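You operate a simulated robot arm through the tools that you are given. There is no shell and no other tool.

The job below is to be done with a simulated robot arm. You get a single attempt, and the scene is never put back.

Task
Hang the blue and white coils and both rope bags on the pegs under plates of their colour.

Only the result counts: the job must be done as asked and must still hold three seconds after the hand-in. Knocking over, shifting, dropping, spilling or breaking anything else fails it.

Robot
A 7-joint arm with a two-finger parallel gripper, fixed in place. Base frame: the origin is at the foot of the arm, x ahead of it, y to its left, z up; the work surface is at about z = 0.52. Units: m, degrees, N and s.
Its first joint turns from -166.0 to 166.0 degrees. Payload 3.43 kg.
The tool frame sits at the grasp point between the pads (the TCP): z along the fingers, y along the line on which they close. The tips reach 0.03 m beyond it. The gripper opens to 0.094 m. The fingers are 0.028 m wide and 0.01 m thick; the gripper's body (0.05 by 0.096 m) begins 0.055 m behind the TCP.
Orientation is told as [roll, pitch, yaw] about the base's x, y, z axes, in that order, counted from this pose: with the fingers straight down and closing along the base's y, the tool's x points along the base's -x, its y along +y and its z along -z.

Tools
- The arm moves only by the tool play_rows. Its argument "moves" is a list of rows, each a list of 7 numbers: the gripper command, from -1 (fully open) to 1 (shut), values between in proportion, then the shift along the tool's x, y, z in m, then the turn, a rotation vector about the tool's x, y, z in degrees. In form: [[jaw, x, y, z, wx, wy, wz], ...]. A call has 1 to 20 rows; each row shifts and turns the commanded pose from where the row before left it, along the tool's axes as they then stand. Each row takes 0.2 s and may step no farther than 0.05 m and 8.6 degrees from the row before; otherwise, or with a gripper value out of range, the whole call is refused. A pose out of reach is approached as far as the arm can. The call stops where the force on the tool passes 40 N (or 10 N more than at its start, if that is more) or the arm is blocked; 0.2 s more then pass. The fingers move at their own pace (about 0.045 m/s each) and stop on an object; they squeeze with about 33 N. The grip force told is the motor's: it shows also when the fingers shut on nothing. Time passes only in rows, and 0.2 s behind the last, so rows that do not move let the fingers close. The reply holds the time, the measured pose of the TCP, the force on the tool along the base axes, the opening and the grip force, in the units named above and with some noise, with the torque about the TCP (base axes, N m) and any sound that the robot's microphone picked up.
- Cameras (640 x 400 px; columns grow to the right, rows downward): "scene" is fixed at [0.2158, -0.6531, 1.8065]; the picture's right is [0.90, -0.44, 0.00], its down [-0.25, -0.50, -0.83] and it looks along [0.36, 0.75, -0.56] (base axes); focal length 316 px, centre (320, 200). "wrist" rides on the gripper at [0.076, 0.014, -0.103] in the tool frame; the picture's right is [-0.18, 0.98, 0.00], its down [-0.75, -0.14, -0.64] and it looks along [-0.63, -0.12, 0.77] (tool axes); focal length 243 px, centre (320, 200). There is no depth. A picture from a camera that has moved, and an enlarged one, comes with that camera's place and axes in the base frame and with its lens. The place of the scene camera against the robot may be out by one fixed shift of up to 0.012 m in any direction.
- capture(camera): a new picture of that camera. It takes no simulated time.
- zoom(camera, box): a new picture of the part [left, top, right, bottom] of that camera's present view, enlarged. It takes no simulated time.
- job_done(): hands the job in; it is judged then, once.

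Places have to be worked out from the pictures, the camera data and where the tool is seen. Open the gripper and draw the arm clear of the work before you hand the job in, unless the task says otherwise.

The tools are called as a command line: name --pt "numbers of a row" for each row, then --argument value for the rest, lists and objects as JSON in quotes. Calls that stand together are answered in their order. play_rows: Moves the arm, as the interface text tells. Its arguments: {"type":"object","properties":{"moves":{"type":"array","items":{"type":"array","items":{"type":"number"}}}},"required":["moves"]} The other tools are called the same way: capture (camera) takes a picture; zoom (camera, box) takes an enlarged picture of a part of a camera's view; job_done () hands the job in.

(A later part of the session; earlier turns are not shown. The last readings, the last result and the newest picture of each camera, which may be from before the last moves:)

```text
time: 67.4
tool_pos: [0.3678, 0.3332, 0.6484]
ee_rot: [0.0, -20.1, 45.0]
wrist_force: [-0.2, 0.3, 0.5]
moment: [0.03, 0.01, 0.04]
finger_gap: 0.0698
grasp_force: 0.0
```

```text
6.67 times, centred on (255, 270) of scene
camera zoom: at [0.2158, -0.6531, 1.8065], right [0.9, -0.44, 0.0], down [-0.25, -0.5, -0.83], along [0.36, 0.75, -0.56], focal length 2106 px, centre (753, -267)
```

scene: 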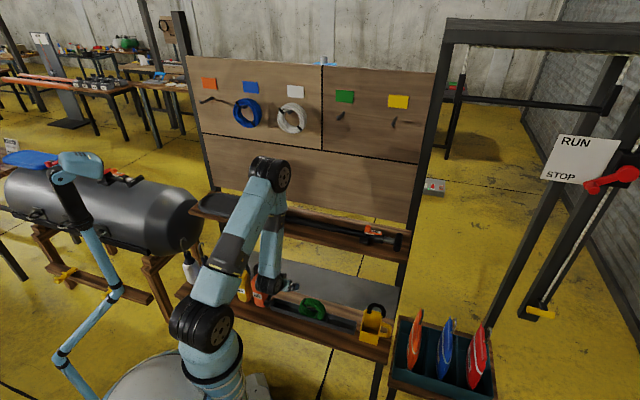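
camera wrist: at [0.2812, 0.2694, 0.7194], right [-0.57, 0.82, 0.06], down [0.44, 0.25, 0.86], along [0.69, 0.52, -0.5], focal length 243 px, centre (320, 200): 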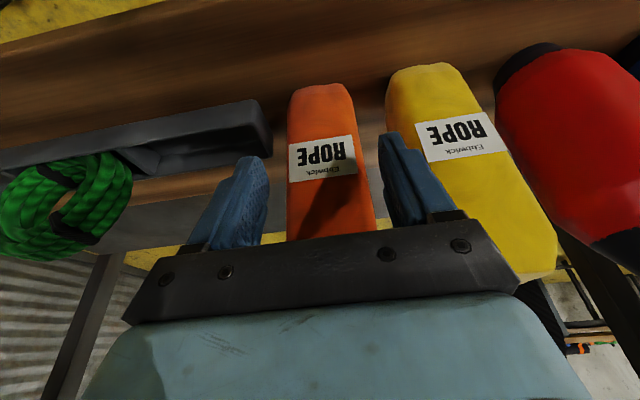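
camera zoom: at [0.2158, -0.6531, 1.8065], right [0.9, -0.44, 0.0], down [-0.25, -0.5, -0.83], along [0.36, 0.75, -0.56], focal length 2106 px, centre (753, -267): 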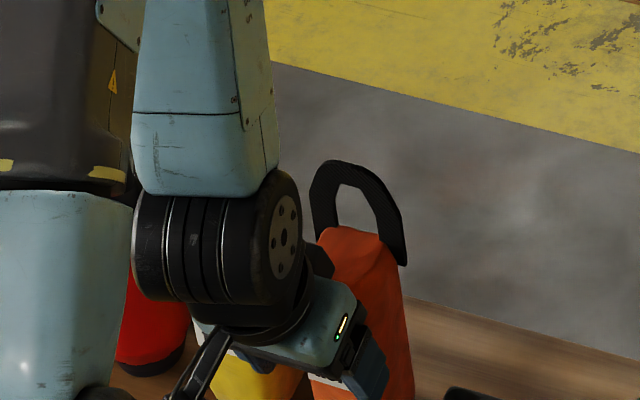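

The bag sits centred between the fingers. I'll move in 31 mm, then close.

play_rows --pt "-0.489 -0.0146 0 0.0053 0 0 0" --pt "-0.489 -0.0146 0 0.0053 0 0 0" --pt "-0.489 0 0 0 0 0 0"

capture --camera "wrist"

zoom --camera "scene" --box '[225, 250, 289, 300]'

```text
time: 68.2
tool_pos: [0.3892, 0.3563, 0.6485]
ee_rot: [0.0, -20.0, 45.0]
wrist_force: [-0.3, 0.2, 0.0]
moment: [-0.02, 0.03, 0.0]
finger_gap: 0.0697
grasp_force: 0.1
```

```text
taken
camera wrist: at [0.3026, 0.2914, 0.7191], right [-0.57, 0.82, 0.06], down [0.45, 0.25, 0.86], along [0.69, 0.52, -0.5], focal length 243 px, centre (320, 200)
```

wrist: 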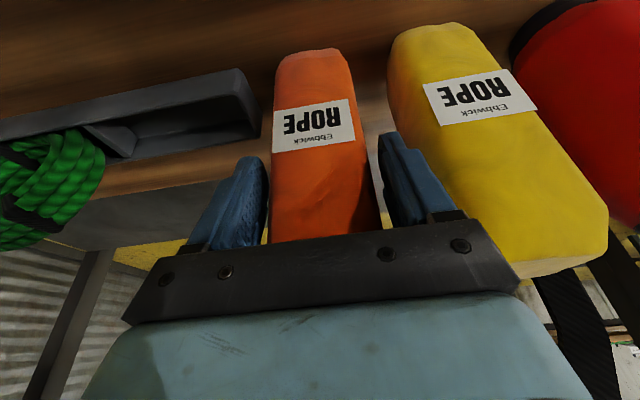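

```text
8.00 times, centred on (257, 275) of scene
camera zoom: at [0.2158, -0.6531, 1.8065], right [0.9, -0.44, 0.0], down [-0.25, -0.5, -0.83], along [0.36, 0.75, -0.56], focal length 2527 px, centre (824, -400)
```

zoom: 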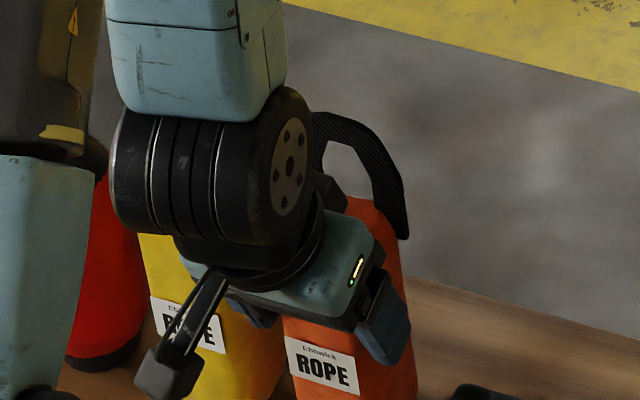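

There is no contact so far. I'll close on the orange bag.

play_rows --pt "1 0 0 0 0 0 0" --pt "1 0 0 0 0 0 0" --pt "1 0 0 0 0 0 0" --pt "1 0 0 0 0 0 0"

```text
time: 69.2
tool_pos: [0.3895, 0.3564, 0.6486]
ee_rot: [0.0, -19.9, 45.0]
wrist_force: [-0.6, 0.7, 0.6]
moment: [-0.01, -0.06, -0.04]
finger_gap: 0.0619
grasp_force: 32.8
```

The grip is firm at 62 mm width. I'll lift 2 cm and check the weight and the neighbouring bag.

play_rows --pt "1 -0.0034 0 -0.0094 0 0 0" --pt "1 -0.0034 0 -0.0094 0 0 0" --pt "1 0 0 0 0 0 0"

capture --camera "wrist"

zoom --camera "scene" --box '[215, 240, 295, 310]'

```text
time: 70.0
tool_pos: [0.3888, 0.3552, 0.6683]
ee_rot: [0.0, -20.0, 45.0]
wrist_force: [0.0, -0.1, -3.3]
moment: [-0.06, 0.06, -0.01]
finger_gap: 0.0619
grasp_force: 32.9
```

```text
taken
camera wrist: at [0.3019, 0.2907, 0.7387], right [-0.57, 0.82, 0.06], down [0.45, 0.25, 0.86], along [0.69, 0.52, -0.51], focal length 243 px, centre (320, 200)
```

wrist: 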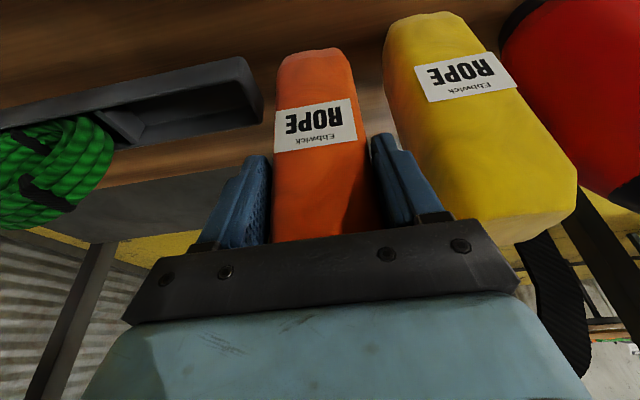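

```text
5.71 times, centred on (255, 275) of scene
camera zoom: at [0.2158, -0.6531, 1.8065], right [0.9, -0.44, 0.0], down [-0.25, -0.5, -0.83], along [0.36, 0.75, -0.56], focal length 1805 px, centre (691, -229)
```

zoom: 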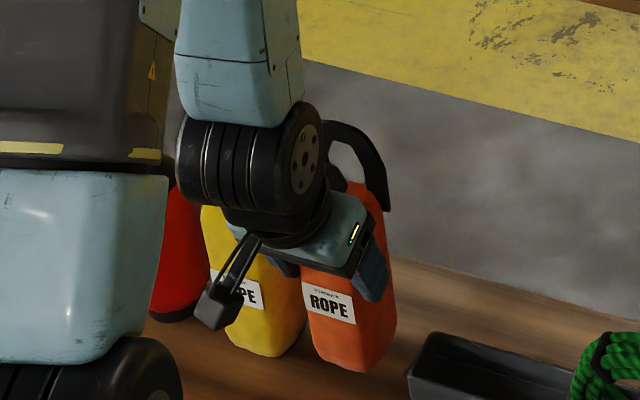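

Clean lift, about 0.35 kg. I'll carry it 68 mm deeper on the shelf and lower it again.

play_rows --pt "1 -0.0213 0 0.0078 0 0 0" --pt "1 -0.0213 0 0.0078 0 0 0" --pt "1 -0.0213 0 0.0078 0 0 0" --pt "1 0.0029 0 0.008 0 0 0" --pt "1 0.0029 0 0.008 0 0 0" --pt "1 0 0 0 0 0 0"

capture --camera "scene"

zoom --camera "scene" --box '[225, 240, 321, 310]'

```text
time: 71.4
tool_pos: [0.4367, 0.4035, 0.6504]
ee_rot: [-0.1, -20.0, 45.1]
wrist_force: [-0.1, -0.1, -3.7]
moment: [-0.09, 0.05, -0.02]
finger_gap: 0.0621
grasp_force: 33.2
```

```text
taken
```

scene: 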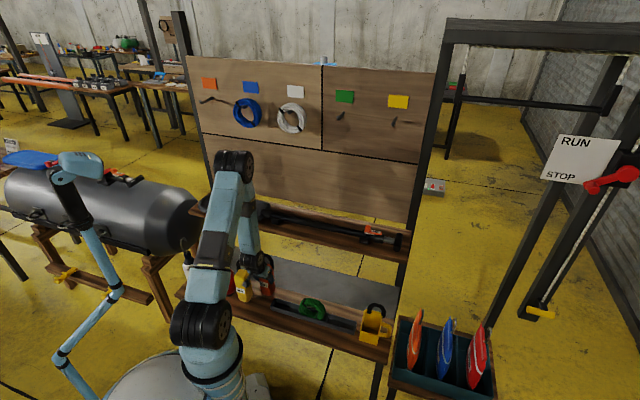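

```text
5.71 times, centred on (273, 275) of scene
camera zoom: at [0.2158, -0.6531, 1.8065], right [0.9, -0.44, 0.0], down [-0.25, -0.5, -0.83], along [0.36, 0.75, -0.56], focal length 1805 px, centre (589, -229)
```

zoom: 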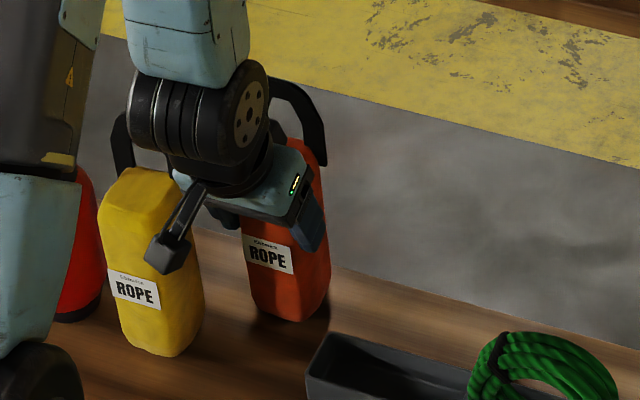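

The bag is about 2 mm above the wood and well inside the shelf edge. I'll lower the last few mm, then open.

play_rows --pt "1 0.0007 0 0.0019 0 0 0" --pt "1 0.0003 0 0.001 0 0 0" --pt "1 0 0 0 0 0 0"

```text
time: 72.2
tool_pos: [0.4373, 0.4031, 0.6479]
ee_rot: [-0.1, -20.0, 45.0]
wrist_force: [-1.5, -2.0, 4.0]
moment: [-0.21, -0.15, -0.1]
finger_gap: 0.0617
grasp_force: 33.0
```

The shelf is now carrying the bag (vertical force reversed). I'll open to about 0.078 to release it.

play_rows --pt "0 0 0 0 0 0 0" --pt "-0.5 0 0 0 0 0 0" --pt "-0.66 0 0 0 0 0 0" --pt "-0.66 0 0 0 0 0 0" --pt "-0.66 0 0 0 0 0 0"

capture --camera "wrist"

zoom --camera "scene" --box '[225, 240, 321, 310]'

```text
time: 73.4
tool_pos: [0.4373, 0.4042, 0.6482]
ee_rot: [0.0, -20.1, 45.0]
wrist_force: [-0.3, -0.4, 0.3]
moment: [0.0, 0.01, -0.01]
finger_gap: 0.0779
grasp_force: 0.1
```

```text
taken
camera wrist: at [0.3512, 0.3391, 0.7191], right [-0.57, 0.82, 0.06], down [0.45, 0.25, 0.86], along [0.69, 0.52, -0.51], focal length 243 px, centre (320, 200)
```

wrist: 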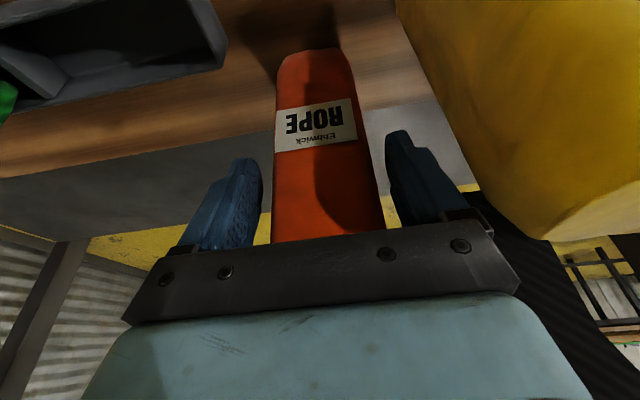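

```text
5.71 times, centred on (273, 275) of scene
camera zoom: at [0.2158, -0.6531, 1.8065], right [0.9, -0.44, 0.0], down [-0.25, -0.5, -0.83], along [0.36, 0.75, -0.56], focal length 1805 px, centre (589, -229)
```

zoom: 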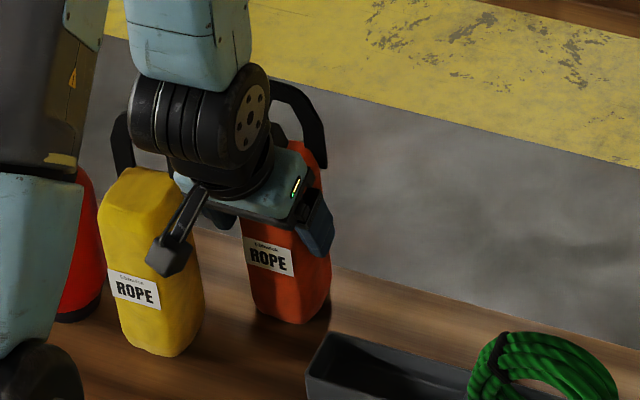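

The orange bag stands upright at its new spot. I'll increase the tilt to 50° about the TCP and settle slightly deeper and lower for the final grip.

play_rows --pt "-0.66 0 0 0 0 -7.5 0" --pt "-0.66 0 0 0 0 -7.5 0" --pt "-0.66 0 0 0 0 -7.5 0" --pt "-0.66 0 0 0 0 -7.5 0" --pt "-0.66 0.0014 0 0.0155 0 0 0" --pt "-0.66 0 0 0 0 0 0"

capture --camera "wrist"

zoom --camera "scene" --box '[225, 240, 321, 310]'

```text
time: 74.8
tool_pos: [0.4448, 0.4118, 0.6367]
ee_rot: [-0.1, -50.0, 45.0]
wrist_force: [-0.5, -0.3, -0.6]
moment: [-0.02, 0.04, 0.02]
finger_gap: 0.0778
grasp_force: 0.1
```

```text
taken
camera wrist: at [0.3438, 0.3322, 0.6451], right [-0.61, 0.78, 0.14], down [0.09, -0.11, 0.99], along [0.79, 0.62, -0.01], focal length 243 px, centre (320, 200)
```

wrist: 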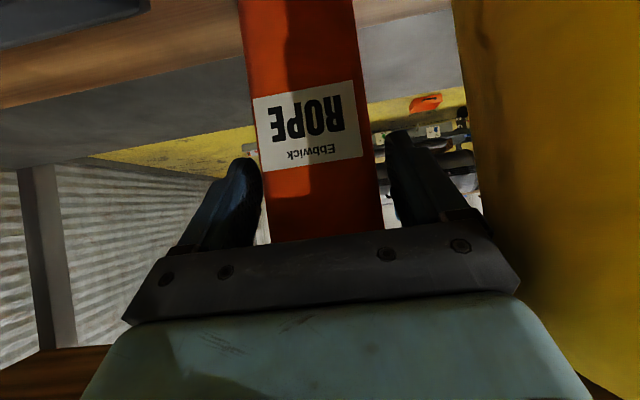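

```text
5.71 times, centred on (273, 275) of scene
camera zoom: at [0.2158, -0.6531, 1.8065], right [0.9, -0.44, 0.0], down [-0.25, -0.5, -0.83], along [0.36, 0.75, -0.56], focal length 1805 px, centre (589, -229)
```

zoom: 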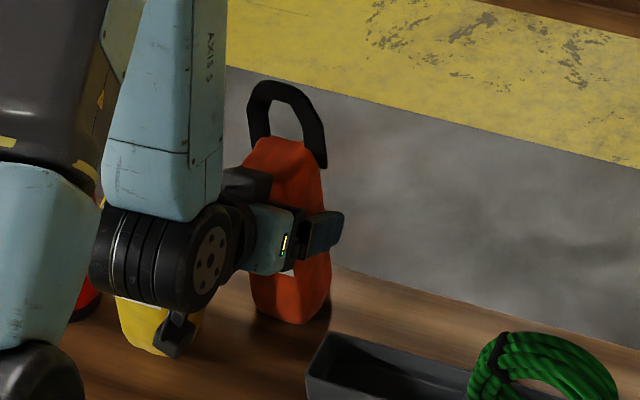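

At 50° the gripper is clear of the loop and of the yellow bag. I'll close for the final grip on the orange bag.

play_rows --pt "1 0 0 0 0 0 0" --pt "1 0 0 0 0 0 0" --pt "1 0 0 0 0 0 0" --pt "1 0 0 0 0 0 0"

zoom --camera "scene" --box '[230, 245, 294, 300]'

```text
time: 75.8
tool_pos: [0.4445, 0.4114, 0.6361]
ee_rot: [0.0, -50.0, 45.0]
wrist_force: [0.0, 0.5, 1.0]
moment: [0.05, -0.01, 0.04]
finger_gap: 0.0625
grasp_force: 32.4
```

```text
7.27 times, centred on (262, 272) of scene
camera zoom: at [0.2158, -0.6531, 1.8065], right [0.9, -0.44, 0.0], down [-0.25, -0.5, -0.83], along [0.36, 0.75, -0.56], focal length 2297 px, centre (742, -327)
```

zoom: 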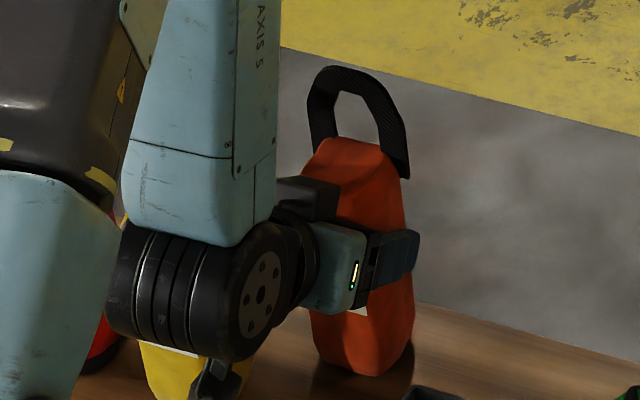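

The grip is firm. I'll lift 5 cm, slide right over the free area behind the tray, and then rise. The sideways shift keeps the arm within its reach while rising.

play_rows --pt "1 -0.0096 0 -0.008 0 0 0" --pt "1 -0.0144 0 -0.0121 0 0 0" --pt "1 -0.0144 0 -0.0121 0 0 0" --pt "1 0 -0.03 0 0 0 0" --pt "1 0 -0.04 0 0 0 0" --pt "1 0 -0.04 0 0 0 0" --pt "1 0 -0.037 0 0 0 0" --pt "1 0 0 0 0 0 0"

capture --camera "scene"

```text
time: 77.6
tool_pos: [0.5531, 0.306, 0.687]
ee_rot: [0.1, -50.1, 45.1]
wrist_force: [-0.1, 1.0, -3.1]
moment: [-0.05, 0.06, -0.02]
finger_gap: 0.0621
grasp_force: 33.1
```

```text
taken
```

scene: 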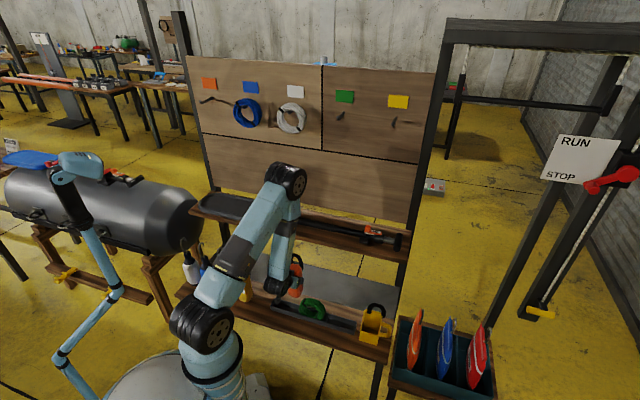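

The bag is held upright and clear. I'll rise to hanging height.

play_rows --pt "1 -0.0329 0 -0.0276 0 0 0" --pt "1 -0.0329 0 -0.0276 0 0 0" --pt "1 -0.0329 0 -0.0276 0 0 0" --pt "1 -0.0329 0 -0.0276 0 0 0" --pt "1 -0.0329 0 -0.0276 0 0 0" --pt "1 -0.0329 0 -0.0276 0 0 0" --pt "1 -0.0329 0 -0.0276 0 0 0" --pt "1 -0.0329 0 -0.0276 0 0 0" --pt "1 -0.0329 0 -0.0276 0 0 0" --pt "1 -0.0329 0 -0.0276 0 0 0" --pt "1 -0.0329 0 -0.0276 0 0 0" --pt "1 -0.0329 0 -0.0276 0 0 0" --pt "1 -0.0329 0 -0.0276 0 0 0" --pt "1 -0.0329 0 -0.0276 0 0 0" --pt "1 0 0 0 0 0 0"

```text
time: 80.8
tool_pos: [0.5623, 0.317, 1.2883]
ee_rot: [0.1, -49.9, 45.0]
wrist_force: [-0.3, 0.4, -3.1]
moment: [-0.03, 0.04, -0.01]
finger_gap: 0.0621
grasp_force: 33.4
out of reach, approached as far as the arm can: row 3, 4
```

At height. Rows 3–4 were slightly clipped but the pose is fine. I'll travel left to line up with the orange peg (u≈−0.29), staying at n≈0.62.

play_rows --pt "1 -0.0107 0.04 -0.009 0 0 0" --pt "1 -0.0107 0.04 -0.009 0 0 0" --pt "1 0 0.0425 0 0 0 0" --pt "1 0 0.0425 0 0 0 0" --pt "1 0 0.0425 0 0 0 0" --pt "1 0 0.0425 0 0 0 0" --pt "1 0 0.0425 0 0 0 0" --pt "1 0 0.0425 0 0 0 0" --pt "1 0 0.0425 0 0 0 0" --pt "1 0 0.0425 0 0 0 0" --pt "1 0 0.0425 0 0 0 0" --pt "1 0 0 0 0 0 0"

capture --camera "wrist"

capture --camera "scene"

zoom --camera "scene" --box '[180, 70, 276, 130]'

```text
time: 81.8
tool_pos: [0.5089, 0.3862, 1.3058]
ee_rot: [15.9, -46.4, 32.6]
wrist_force: [0.4, -0.4, -3.4]
moment: [-0.06, 0.02, -0.03]
finger_gap: 0.0624
grasp_force: 33.2
stopped in row 4: the arm was blocked; the commanded pose is now the measured one
```

```text
taken
camera wrist: at [0.4086, 0.3083, 1.322], right [-0.57, 0.76, 0.32], down [0.25, -0.21, 0.94], along [0.78, 0.62, -0.07], focal length 243 px, centre (320, 200)
```

wrist: 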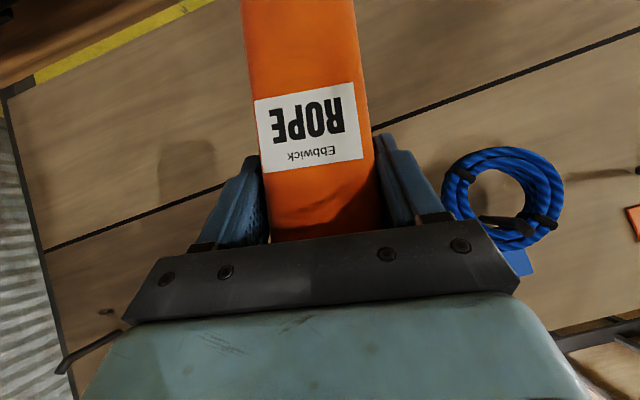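

```text
taken
```

scene: 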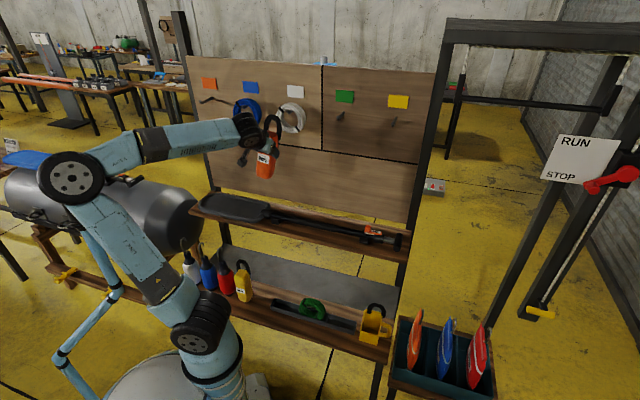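

```text
6.67 times, centred on (228, 100) of scene
camera zoom: at [0.2158, -0.6531, 1.8065], right [0.9, -0.44, 0.0], down [-0.25, -0.5, -0.83], along [0.36, 0.75, -0.56], focal length 2106 px, centre (933, 867)
```

zoom: 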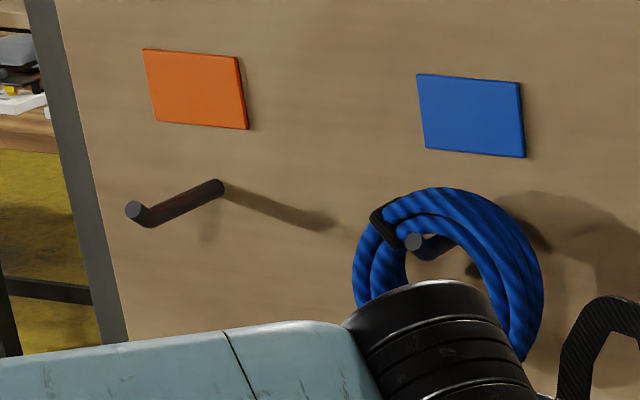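

The arm was blocked partway and the tool rolled about 16°, while the tool itself shows no contact force. I need to see what the elbow is doing before moving on.

zoom --camera "scene" --box '[0, 100, 288, 280]'

zoom --camera "scene" --box '[200, 90, 328, 190]'

```text
2.22 times, centred on (144, 190) of scene
camera zoom: at [0.2158, -0.6531, 1.8065], right [0.9, -0.44, 0.0], down [-0.25, -0.5, -0.83], along [0.36, 0.75, -0.56], focal length 702 px, centre (711, 222)
```

zoom: 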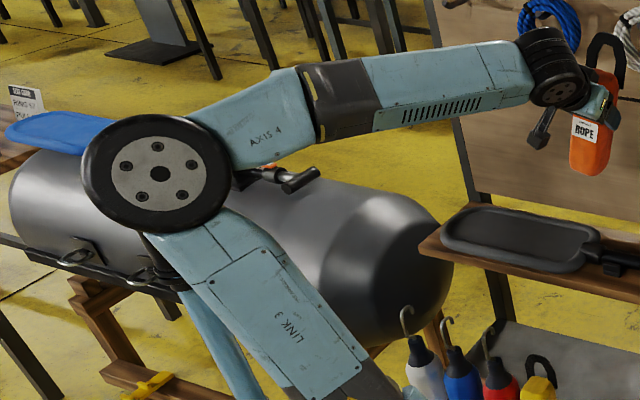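

```text
4.00 times, centred on (264, 140) of scene
camera zoom: at [0.2158, -0.6531, 1.8065], right [0.9, -0.44, 0.0], down [-0.25, -0.5, -0.83], along [0.36, 0.75, -0.56], focal length 1264 px, centre (544, 440)
```

zoom: 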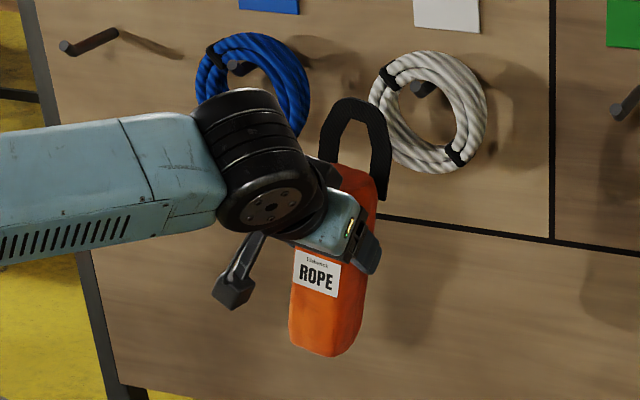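

The elbow is directly above the base, so it isn't pressing on anything visible; it may have been a joint limit or a large posture change. I'll slowly rotate the tool back to its intended orientation (about 11°) in place.

play_rows --pt "1 0 0 0 1.65 -0.6 -2.17" --pt "1 0 0 0 1.65 -0.6 -2.17" --pt "1 0 0 0 1.65 -0.6 -2.17" --pt "1 0 0 0 1.66 -0.6 -2.15" --pt "1 0 0 0 0 0 0"

capture --camera "scene"

```text
time: 83.0
tool_pos: [0.5127, 0.3834, 1.3047]
ee_rot: [1.3, -50.0, 43.8]
wrist_force: [-0.2, 1.0, -3.4]
moment: [-0.04, 0.01, 0.01]
finger_gap: 0.0622
grasp_force: 32.9
```

```text
taken
```

scene: 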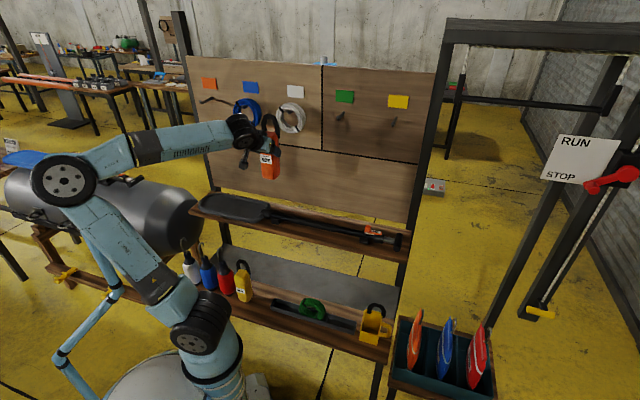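

The orientation is nearly restored. I'll continue left in smaller, slower steps.

play_rows --pt "1 0 0.015 0 0.2 -0.1 -0.4" --pt "1 0 0.018 0 0.2 -0.1 -0.4" --pt "1 0 0.018 0 0.2 -0.1 -0.3" --pt "1 0 0.018 0 0 0 0" --pt "1 0 0.018 0 0 0 0" --pt "1 0 0 0 0 0 0"

capture --camera "scene"

```text
time: 84.1
tool_pos: [0.4905, 0.4169, 1.3051]
ee_rot: [11.4, -48.5, 37.3]
wrist_force: [0.3, 0.6, -2.9]
moment: [-0.07, 0.01, 0.01]
finger_gap: 0.0624
grasp_force: 32.5
stopped in row 5: the arm was blocked; the commanded pose is now the measured one
```

```text
taken
```

scene: 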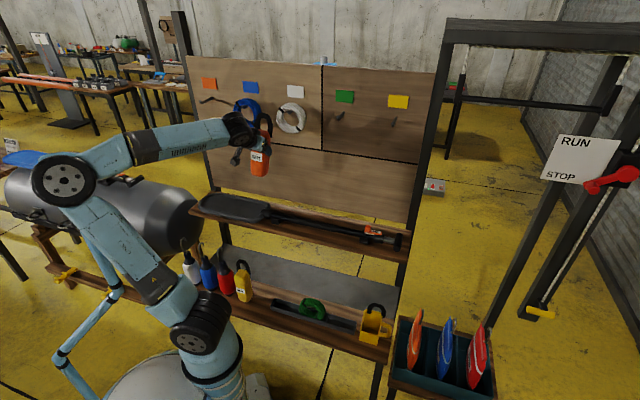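

It was blocked again, with the lag being a rotation about the forearm axis, so a wrist joint seems to be moving fast near a poor posture. I'll restore the orientation gently and then check whether the pose holds.

play_rows --pt "1 0 0 0 1.3 -0.3 -1.3" --pt "1 0 0 0 1.3 -0.3 -1.3" --pt "1 0 0 0 1.3 -0.3 -1.3" --pt "1 0 0 0 1.3 -0.3 -1.3" --pt "1 0 0 0 0 0 0" --pt "1 0 0 0 0 0 0"

```text
time: 85.5
tool_pos: [0.4967, 0.4135, 1.302]
ee_rot: [5.7, -49.4, 42.0]
wrist_force: [0.4, -0.5, -2.7]
moment: [0.0, 0.03, -0.02]
finger_gap: 0.0621
grasp_force: 33.3
```

The position is being pushed back a few mm to the right, so a link may be touching something. I'll look closely at the elbow area and the blue stand beside it.

zoom --camera "scene" --box '[10, 130, 138, 230]'

zoom --camera "scene" --box '[20, 220, 260, 400]'

zoom --camera "scene" --box '[130, 90, 290, 190]'

```text
4.00 times, centred on (74, 180) of scene
camera zoom: at [0.2158, -0.6531, 1.8065], right [0.9, -0.44, 0.0], down [-0.25, -0.5, -0.83], along [0.36, 0.75, -0.56], focal length 1264 px, centre (1304, 280)
```

zoom: 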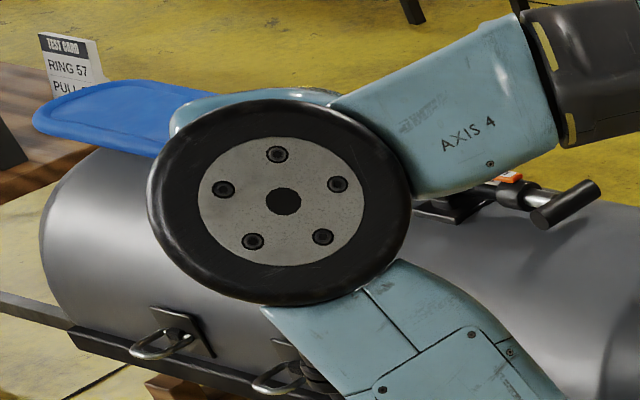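

```text
2.22 times, centred on (140, 310) of scene
camera zoom: at [0.2158, -0.6531, 1.8065], right [0.9, -0.44, 0.0], down [-0.25, -0.5, -0.83], along [0.36, 0.75, -0.56], focal length 702 px, centre (720, -44)
```

zoom: 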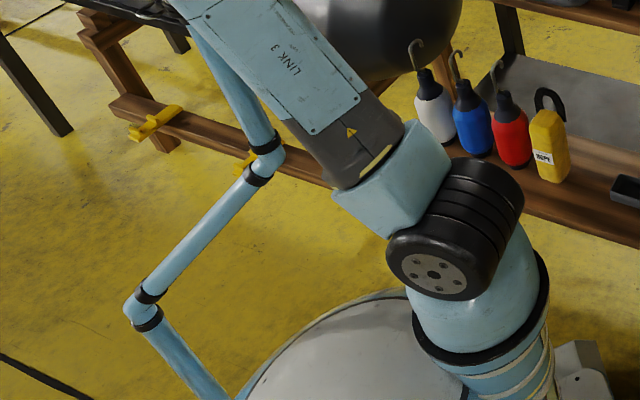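

```text
4.00 times, centred on (210, 140) of scene
camera zoom: at [0.2158, -0.6531, 1.8065], right [0.9, -0.44, 0.0], down [-0.25, -0.5, -0.83], along [0.36, 0.75, -0.56], focal length 1264 px, centre (760, 440)
```

zoom: 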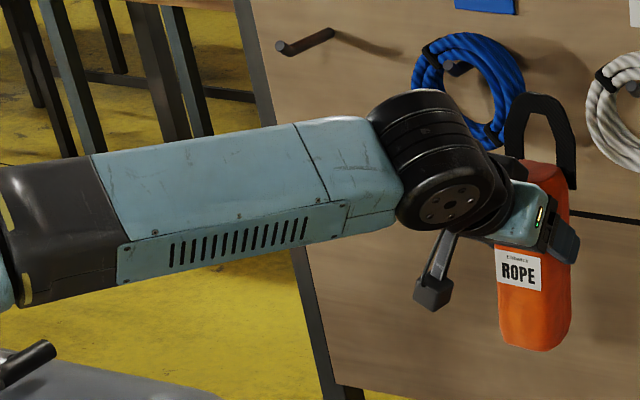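

A thin light-blue articulated stand on the robot's pedestal stands right behind the elbow, and the upper arm leans back against it when the wrist is close in and high. I'll ease off to the right, restore orientation, then go lower and farther out, which moves the elbow forward, before going left.

play_rows --pt "1 0 -0.015 0 0.85 -0.12 -0.5" --pt "1 0 -0.015 0 0.85 -0.12 -0.5" --pt "1 0.0077 0 0.0064 0.85 -0.12 -0.5" --pt "1 0.0153 0 0.0129 0.85 -0.12 -0.47" --pt "1 0.023 0 0.0193 0 0 0" --pt "1 0.023 0 0.0193 0 0 0" --pt "1 0.023 0 0.0193 0 0 0" --pt "1 0.023 0 0.0193 0 0 0" --pt "1 -0.0161 0 0.0192 0 0 0" --pt "1 -0.0161 0 0.0192 0 0 0" --pt "1 -0.0161 0 0.0192 0 0 0" --pt "1 -0.0161 0 0.0192 0 0 0" --pt "1 0 0 0 0 0 0"

capture --camera "scene"

```text
time: 88.3
tool_pos: [0.5926, 0.4555, 1.1552]
ee_rot: [-5.0, -50.8, 47.3]
wrist_force: [-0.3, 0.8, -2.8]
moment: [-0.01, 0.03, 0.05]
finger_gap: 0.0622
grasp_force: 32.6
```

```text
taken
```

scene: 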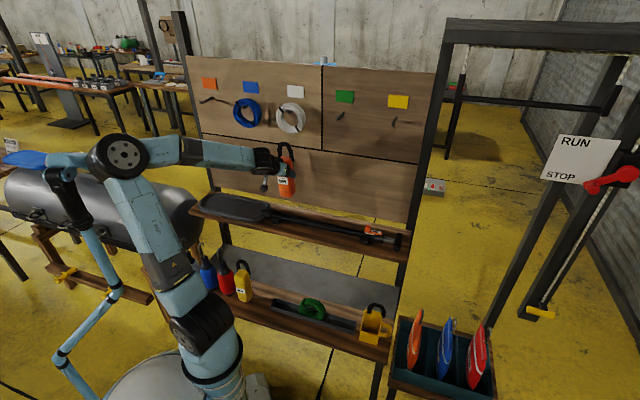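

The arm is now clear of the stand. I'll correct the small orientation error and move left at this lower height, below the hung coils.

play_rows --pt "1 0 0 0 -1.61 0.43 0.72" --pt "1 0 0 0 -1.62 0.43 0.71" --pt "1 0 0.02 0 0 0 0" --pt "1 0 0.03 0 0 0 0" --pt "1 0 0.03 0 0 0 0" --pt "1 0 0.03 0 0 0 0" --pt "1 0 0.03 0 0 0 0" --pt "1 0 0 0 0 0 0"

capture --camera "scene"

```text
time: 90.0
tool_pos: [0.5751, 0.4981, 1.1611]
ee_rot: [3.3, -49.8, 34.5]
wrist_force: [0.7, -0.1, -3.5]
moment: [-0.02, 0.06, -0.03]
finger_gap: 0.0622
grasp_force: 32.8
stopped in row 8: the arm was blocked; the commanded pose is now the measured one
```

```text
taken
```

scene: 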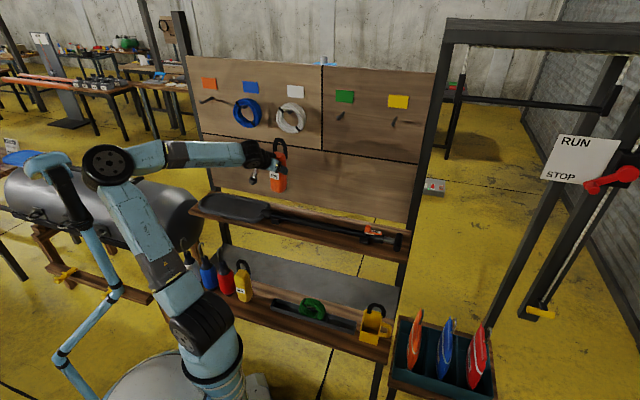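

Blocked again, with the elbow moving toward that stand. I'll check the stand's shape closely to see where it is relative to the elbow.

zoom --camera "scene" --box '[0, 120, 192, 240]'

zoom --camera "scene" --box '[0, 240, 256, 400]'

```text
3.33 times, centred on (96, 180) of scene
camera zoom: at [0.2158, -0.6531, 1.8065], right [0.9, -0.44, 0.0], down [-0.25, -0.5, -0.83], along [0.36, 0.75, -0.56], focal length 1053 px, centre (1067, 267)
```

zoom: 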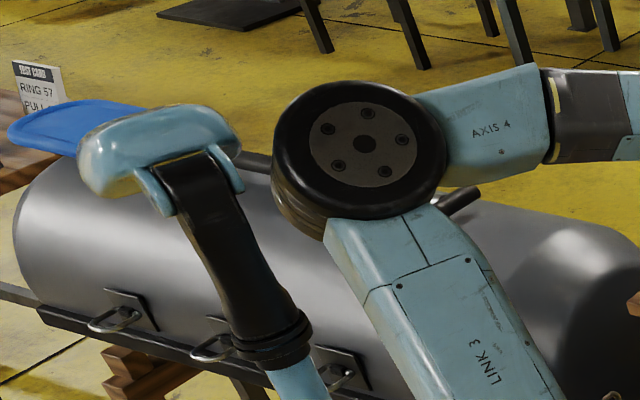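

```text
2.50 times, centred on (128, 320) of scene
camera zoom: at [0.2158, -0.6531, 1.8065], right [0.9, -0.44, 0.0], down [-0.25, -0.5, -0.83], along [0.36, 0.75, -0.56], focal length 790 px, centre (800, -100)
```

zoom: 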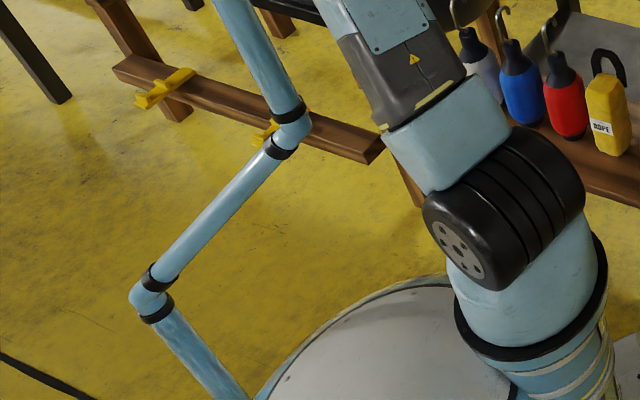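

I now understand: the elbow swings far to the left when the wrist is close in, and meets the robot's own head mast. With the arm more stretched (higher), the elbow stays clear. I'll back off to the right and restore the orientation first.

play_rows --pt "1 0.0065 -0.0175 -0.0077 -0.6 0 -0.85" --pt "1 0.0065 -0.0175 -0.0077 -0.6 0 -0.85" --pt "1 0.0065 -0.0175 -0.0077 -0.6 0 -0.85" --pt "1 0.0065 -0.0175 -0.0077 -0.6 0 -0.85" --pt "1 0.0065 -0.0175 -0.0077 -0.6 0 -0.85" --pt "1 0.0065 -0.0175 -0.0077 -0.6 0 -0.85" --pt "1 0.0065 -0.0175 -0.0077 -0.6 0 -0.85" --pt "1 0.0065 -0.0175 -0.0077 -0.52 0 -0.79" --pt "1 0 0 0 0 0 0"

capture --camera "scene"

zoom --camera "scene" --box '[0, 120, 192, 240]'

```text
time: 92.0
tool_pos: [0.6003, 0.3465, 1.1577]
ee_rot: [-0.9, -49.9, 46.2]
wrist_force: [0.1, 0.2, -2.9]
moment: [-0.01, 0.03, 0.0]
finger_gap: 0.0625
grasp_force: 33.0
```

```text
taken
```

scene: 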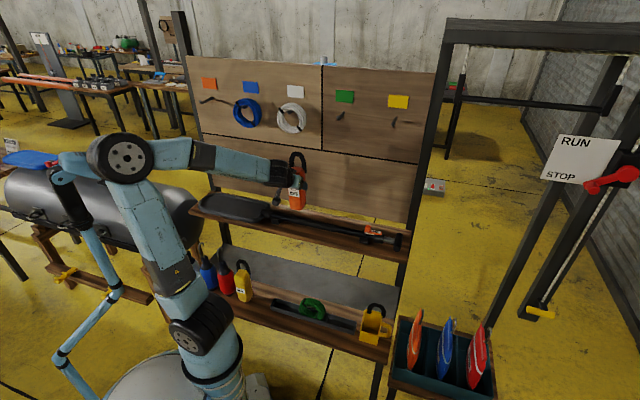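

```text
3.33 times, centred on (96, 180) of scene
camera zoom: at [0.2158, -0.6531, 1.8065], right [0.9, -0.44, 0.0], down [-0.25, -0.5, -0.83], along [0.36, 0.75, -0.56], focal length 1053 px, centre (1067, 267)
```

zoom: 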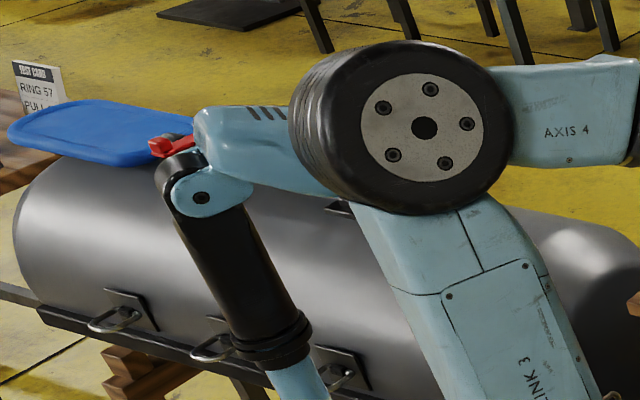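

The mast's boom has swung back to its original position, so it is spring-loaded and nothing is displaced. Now I'll rise high on this side (u≈0.18), where the arm is more stretched.

play_rows --pt "1 -0.0306 0 -0.0257 0 0 0" --pt "1 -0.0306 0 -0.0257 0 0 0" --pt "1 -0.0306 0 -0.0257 0 0 0" --pt "1 -0.0306 0 -0.0257 0 0 0" --pt "1 -0.0306 0 -0.0257 0 0 0" --pt "1 -0.0306 0 -0.0257 0 0 0" --pt "1 0 0 0 0 0 0"

capture --camera "scene"

```text
time: 93.6
tool_pos: [0.6028, 0.3401, 1.3996]
ee_rot: [0.9, -50.0, 44.7]
wrist_force: [-0.8, -0.2, -2.9]
moment: [-0.01, 0.07, 0.02]
finger_gap: 0.0622
grasp_force: 33.0
```

```text
taken
```

scene: 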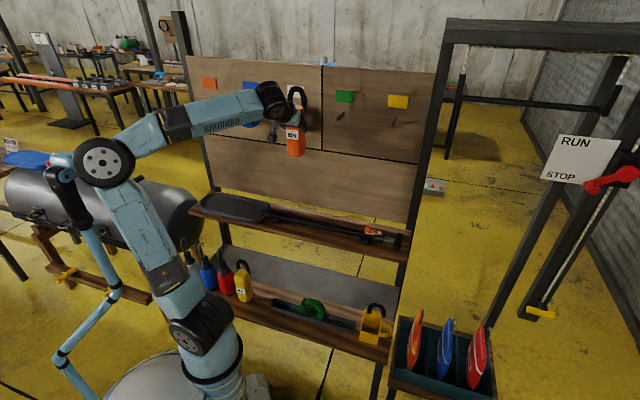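

No blockage so far. I'll continue up to z≈1.58.

play_rows --pt "1 -0.0276 0 -0.0231 0 0 0" --pt "1 -0.0276 0 -0.0231 0 0 0" --pt "1 -0.0276 0 -0.0231 0 0 0" --pt "1 -0.0276 0 -0.0231 0 0 0" --pt "1 -0.0276 0 -0.0231 0 0 0" --pt "1 0 0 0 0 0 0"

capture --camera "scene"

```text
time: 95.0
tool_pos: [0.5961, 0.3477, 1.58]
ee_rot: [-0.8, -49.9, 46.1]
wrist_force: [0.0, 1.1, -3.1]
moment: [0.0, 0.02, -0.01]
finger_gap: 0.0623
grasp_force: 33.2
```

```text
taken
```

scene: 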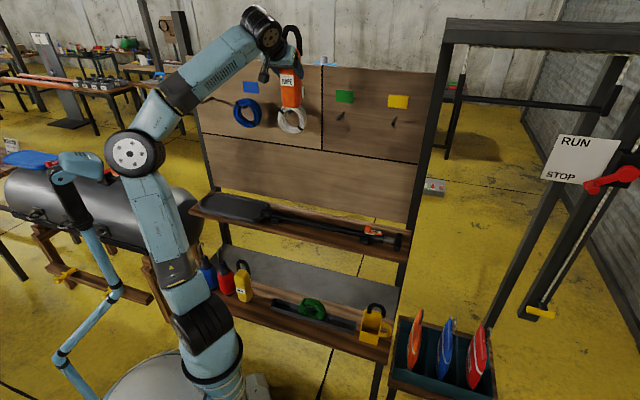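

The elbow is now well clear of the mast. I'll move left at this height in two stages.

play_rows --pt "1 0 0.025 0 0 0 0" --pt "1 0 0.03 0 0 0 0" --pt "1 0 0.03 0 0 0 0" --pt "1 0 0.03 0 0 0 0" --pt "1 0 0.03 0 0 0 0" --pt "1 0 0.03 0 0 0 0" --pt "1 0 0.03 0 0 0 0" --pt "1 0 0 0 0 0 0"

capture --camera "scene"

```text
time: 97.0
tool_pos: [0.48, 0.46, 1.5833]
ee_rot: [2.9, -50.2, 41.1]
wrist_force: [-0.1, -1.1, -3.4]
moment: [0.01, 0.03, 0.03]
finger_gap: 0.0621
grasp_force: 32.9
stopped in row 8: the arm was blocked; the commanded pose is now the measured one
```

```text
taken
```

scene: 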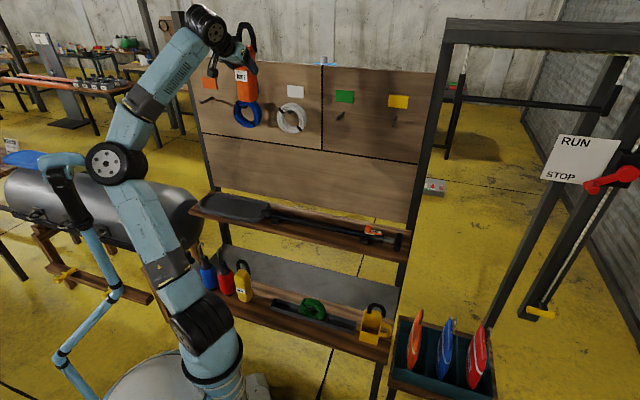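

Blocked again at u≈0.01. I'll look closely at the contact between the elbow and the mast's head.

zoom --camera "scene" --box '[20, 120, 180, 220]'

zoom --camera "scene" --box '[100, 0, 292, 120]'

```text
4.00 times, centred on (100, 170) of scene
camera zoom: at [0.2158, -0.6531, 1.8065], right [0.9, -0.44, 0.0], down [-0.25, -0.5, -0.83], along [0.36, 0.75, -0.56], focal length 1264 px, centre (1200, 320)
```

zoom: 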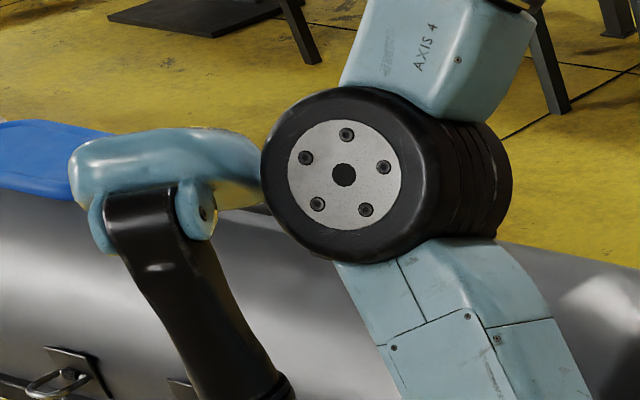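

```text
3.33 times, centred on (196, 60) of scene
camera zoom: at [0.2158, -0.6531, 1.8065], right [0.9, -0.44, 0.0], down [-0.25, -0.5, -0.83], along [0.36, 0.75, -0.56], focal length 1053 px, centre (733, 667)
```

zoom: 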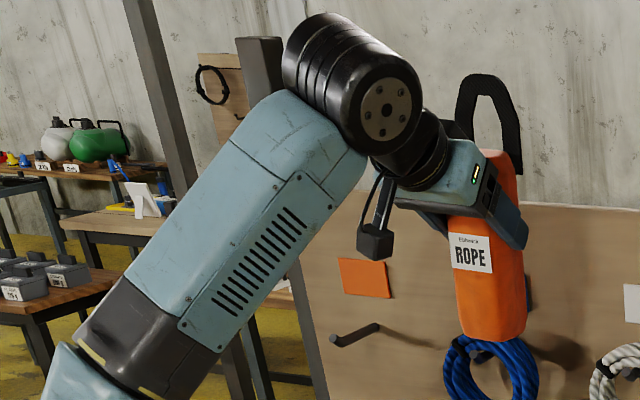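

With the wrist high or close in, the upper arm goes vertical and swings left into the mast. The better route is back down on the right, then untilting the tool so the arm reaches farther forward, and crossing left below the coils. First I go back right and down.

play_rows --pt "1 0 -0.03 0 0 0 -0.5" --pt "1 0 -0.034 0 0 0 -0.5" --pt "1 0 -0.034 0 0 0 -0.5" --pt "1 0 -0.034 0 0 0 -0.5" --pt "1 0 -0.034 0 0 0 -0.5" --pt "1 0.0295 0 0.0247 0 0 0" --pt "1 0.0295 0 0.0247 0 0 0" --pt "1 0.0295 0 0.0247 0 0 0" --pt "1 0.0295 0 0.0247 0 0 0" --pt "1 0.0295 0 0.0247 0 0 0" --pt "1 0.0295 0 0.0247 0 0 0" --pt "1 0.0295 0 0.0247 0 0 0" --pt "1 0.0295 0 0.0247 0 0 0" --pt "1 0.0295 0 0.0247 0 0 0" --pt "1 0.0295 0 0.0247 0 0 0" --pt "1 0.0295 0 0.0247 0 0 0" --pt "1 0 0 0 0 0 0"

capture --camera "scene"

```text
time: 99.0
tool_pos: [0.6449, 0.2699, 1.4345]
ee_rot: [0.1, -50.3, 36.2]
wrist_force: [-0.2, 0.8, -2.8]
moment: [-0.09, 0.02, -0.03]
finger_gap: 0.0622
grasp_force: 32.9
stopped in row 10: the arm was blocked; the commanded pose is now the measured one
```

```text
taken
```

scene: 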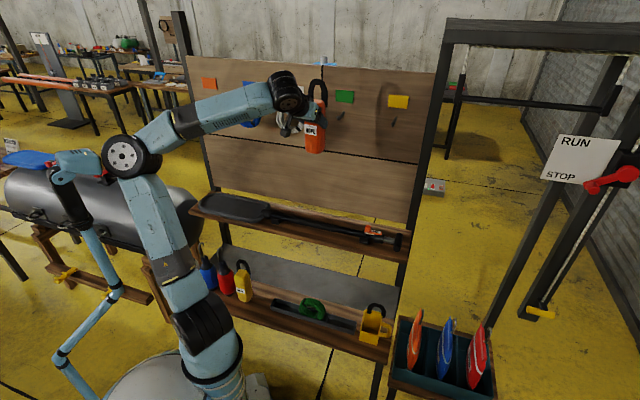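

Blocked again while descending: the elbow is still on the left side, pressing toward the boom. I'll move well to the right and outward first to free it.

play_rows --pt "1 -0.0077 -0.028 0.0092 -1.3 0 -1.1" --pt "1 -0.0077 -0.028 0.0092 -1.3 0 -1.1" --pt "1 -0.0077 -0.028 0.0092 -1.3 0 -1.1" --pt "1 -0.0077 -0.028 0.0092 -1.3 0 -1.1" --pt "1 -0.0077 -0.028 0.0092 -1.3 0 -1.1" --pt "1 0 0 0 0 0 0"

capture --camera "scene"

```text
time: 100.4
tool_pos: [0.7794, 0.2002, 1.433]
ee_rot: [-0.1, -50.3, 44.9]
wrist_force: [0.9, 0.7, -3.5]
moment: [-0.04, 0.02, 0.01]
finger_gap: 0.0621
grasp_force: 32.8
```

```text
taken
```

scene: 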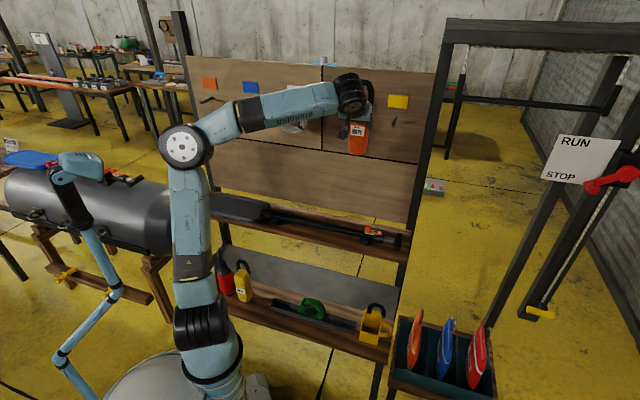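

Free again, and the boom is back at rest. I'll descend here on the right, where there is plenty of room, to z≈1.17.

play_rows --pt "1 0.023 0 0.0193 0 0 0" --pt "1 0.023 0 0.0193 0 0 0" --pt "1 0.023 0 0.0193 0 0 0" --pt "1 0.023 0 0.0193 0 0 0" --pt "1 0.023 0 0.0193 0 0 0" --pt "1 0.023 0 0.0193 0 0 0" --pt "1 0.023 0 0.0193 0 0 0" --pt "1 0.023 0 0.0193 0 0 0" --pt "1 0.023 0 0.0193 0 0 0" --pt "1 0 0 0 0 0 0"

capture --camera "scene"

```text
time: 102.6
tool_pos: [0.7813, 0.2015, 1.1628]
ee_rot: [-0.1, -50.3, 45.0]
wrist_force: [-0.4, 0.2, -3.6]
moment: [0.0, 0.03, 0.0]
finger_gap: 0.0619
grasp_force: 33.0
```

```text
taken
```

scene: 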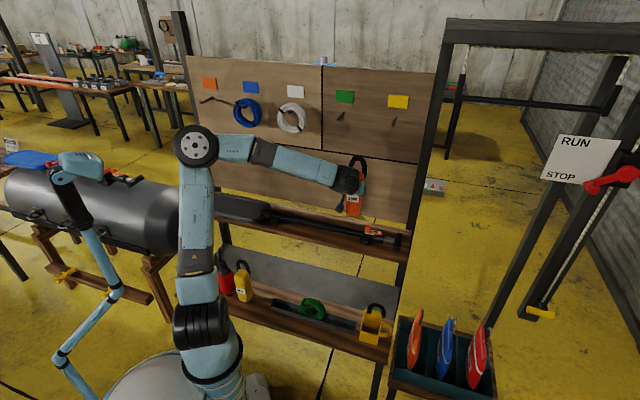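

No blockage on this side. I'll untilt the tool here (the bag leans toward the board, with free space around), which moves the wrist farther from the base and should keep the elbow forward.

play_rows --pt "1 0 0 0 0 7 0" --pt "1 0 0 0 0 7 0" --pt "1 0 0 0 0 7 0" --pt "1 0 0 0 0 7 0" --pt "1 0 0 0 0 7 0" --pt "1 0 0 0 0 7 0" --pt "1 0 0 0 0 0 0"

capture --camera "scene"

```text
time: 104.2
tool_pos: [0.779, 0.202, 1.163]
ee_rot: [-0.3, -8.1, 44.8]
wrist_force: [0.0, 0.5, -3.5]
moment: [0.04, -0.06, 0.01]
finger_gap: 0.0623
grasp_force: 32.6
```

```text
taken
```

scene: 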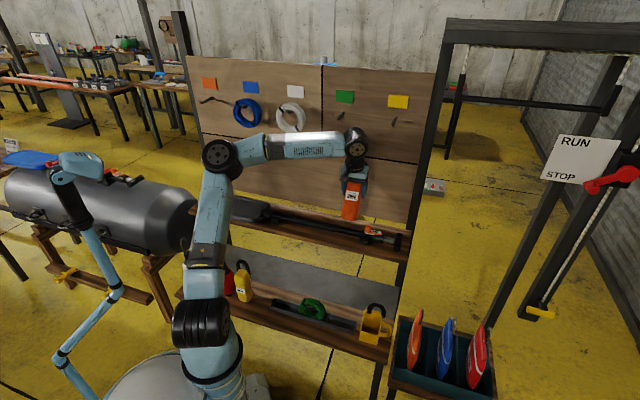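

The elbow is now well forward and to the right. I'll cross left slowly at this height, below the coils, checking as I go.

play_rows --pt "1 -0.0066 0.02 0.0009 0 0 0" --pt "1 -0.0066 0.025 0.0009 0 0 0" --pt "1 -0.0066 0.025 0.0009 0 0 0" --pt "1 0 0.025 0 0 0 0" --pt "1 0 0.025 0 0 0 0" --pt "1 0 0.025 0 0 0 0" --pt "1 0 0.025 0 0 0 0" --pt "1 0 0.025 0 0 0 0" --pt "1 0 0.025 0 0 0 0" --pt "1 0 0.025 0 0 0 0" --pt "1 0 0 0 0 0 0"

capture --camera "scene"

```text
time: 106.6
tool_pos: [0.6199, 0.3894, 1.1648]
ee_rot: [-0.1, -8.3, 44.9]
wrist_force: [0.0, -0.4, -3.0]
moment: [0.01, -0.02, 0.01]
finger_gap: 0.0623
grasp_force: 33.0
```

```text
taken
```

scene: 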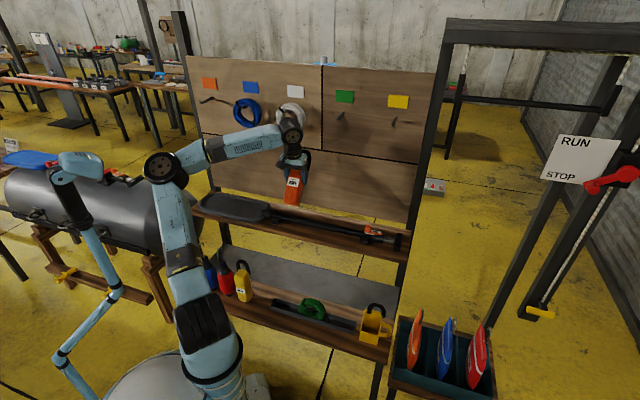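

The elbow is drifting left again in this tool heading, whereas with the tool turned 90° (as used for the coils) the elbow stayed well to the right. I'll test turning the tool about the vertical here, where the bag has free space all around, and see what the elbow does.

play_rows --pt "1 0 0 0 0 0 5" --pt "1 0 0 0 0 0 7" --pt "1 0 0 0 0 0 7" --pt "1 0 0 0 0 0 7" --pt "1 0 0 0 0 0 7" --pt "1 0 0 0 0 0 7" --pt "1 0 0 0 0 0 5" --pt "1 0 0 0 0 0 0"

capture --camera "scene"

```text
time: 108.4
tool_pos: [0.62, 0.3905, 1.165]
ee_rot: [5.8, -6.0, -0.5]
wrist_force: [0.7, 0.4, -2.6]
moment: [0.01, -0.01, -0.03]
finger_gap: 0.0624
grasp_force: 33.3
```

```text
taken
```

scene: 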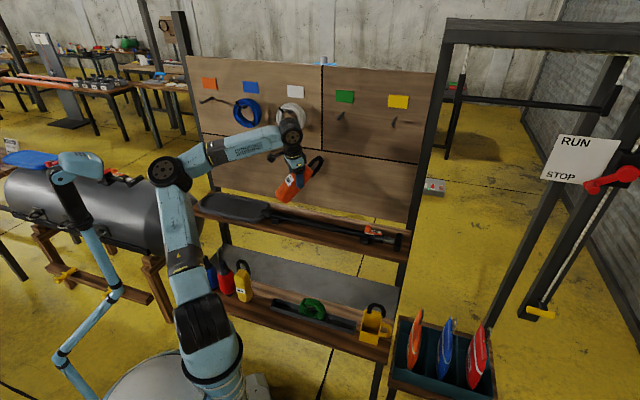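

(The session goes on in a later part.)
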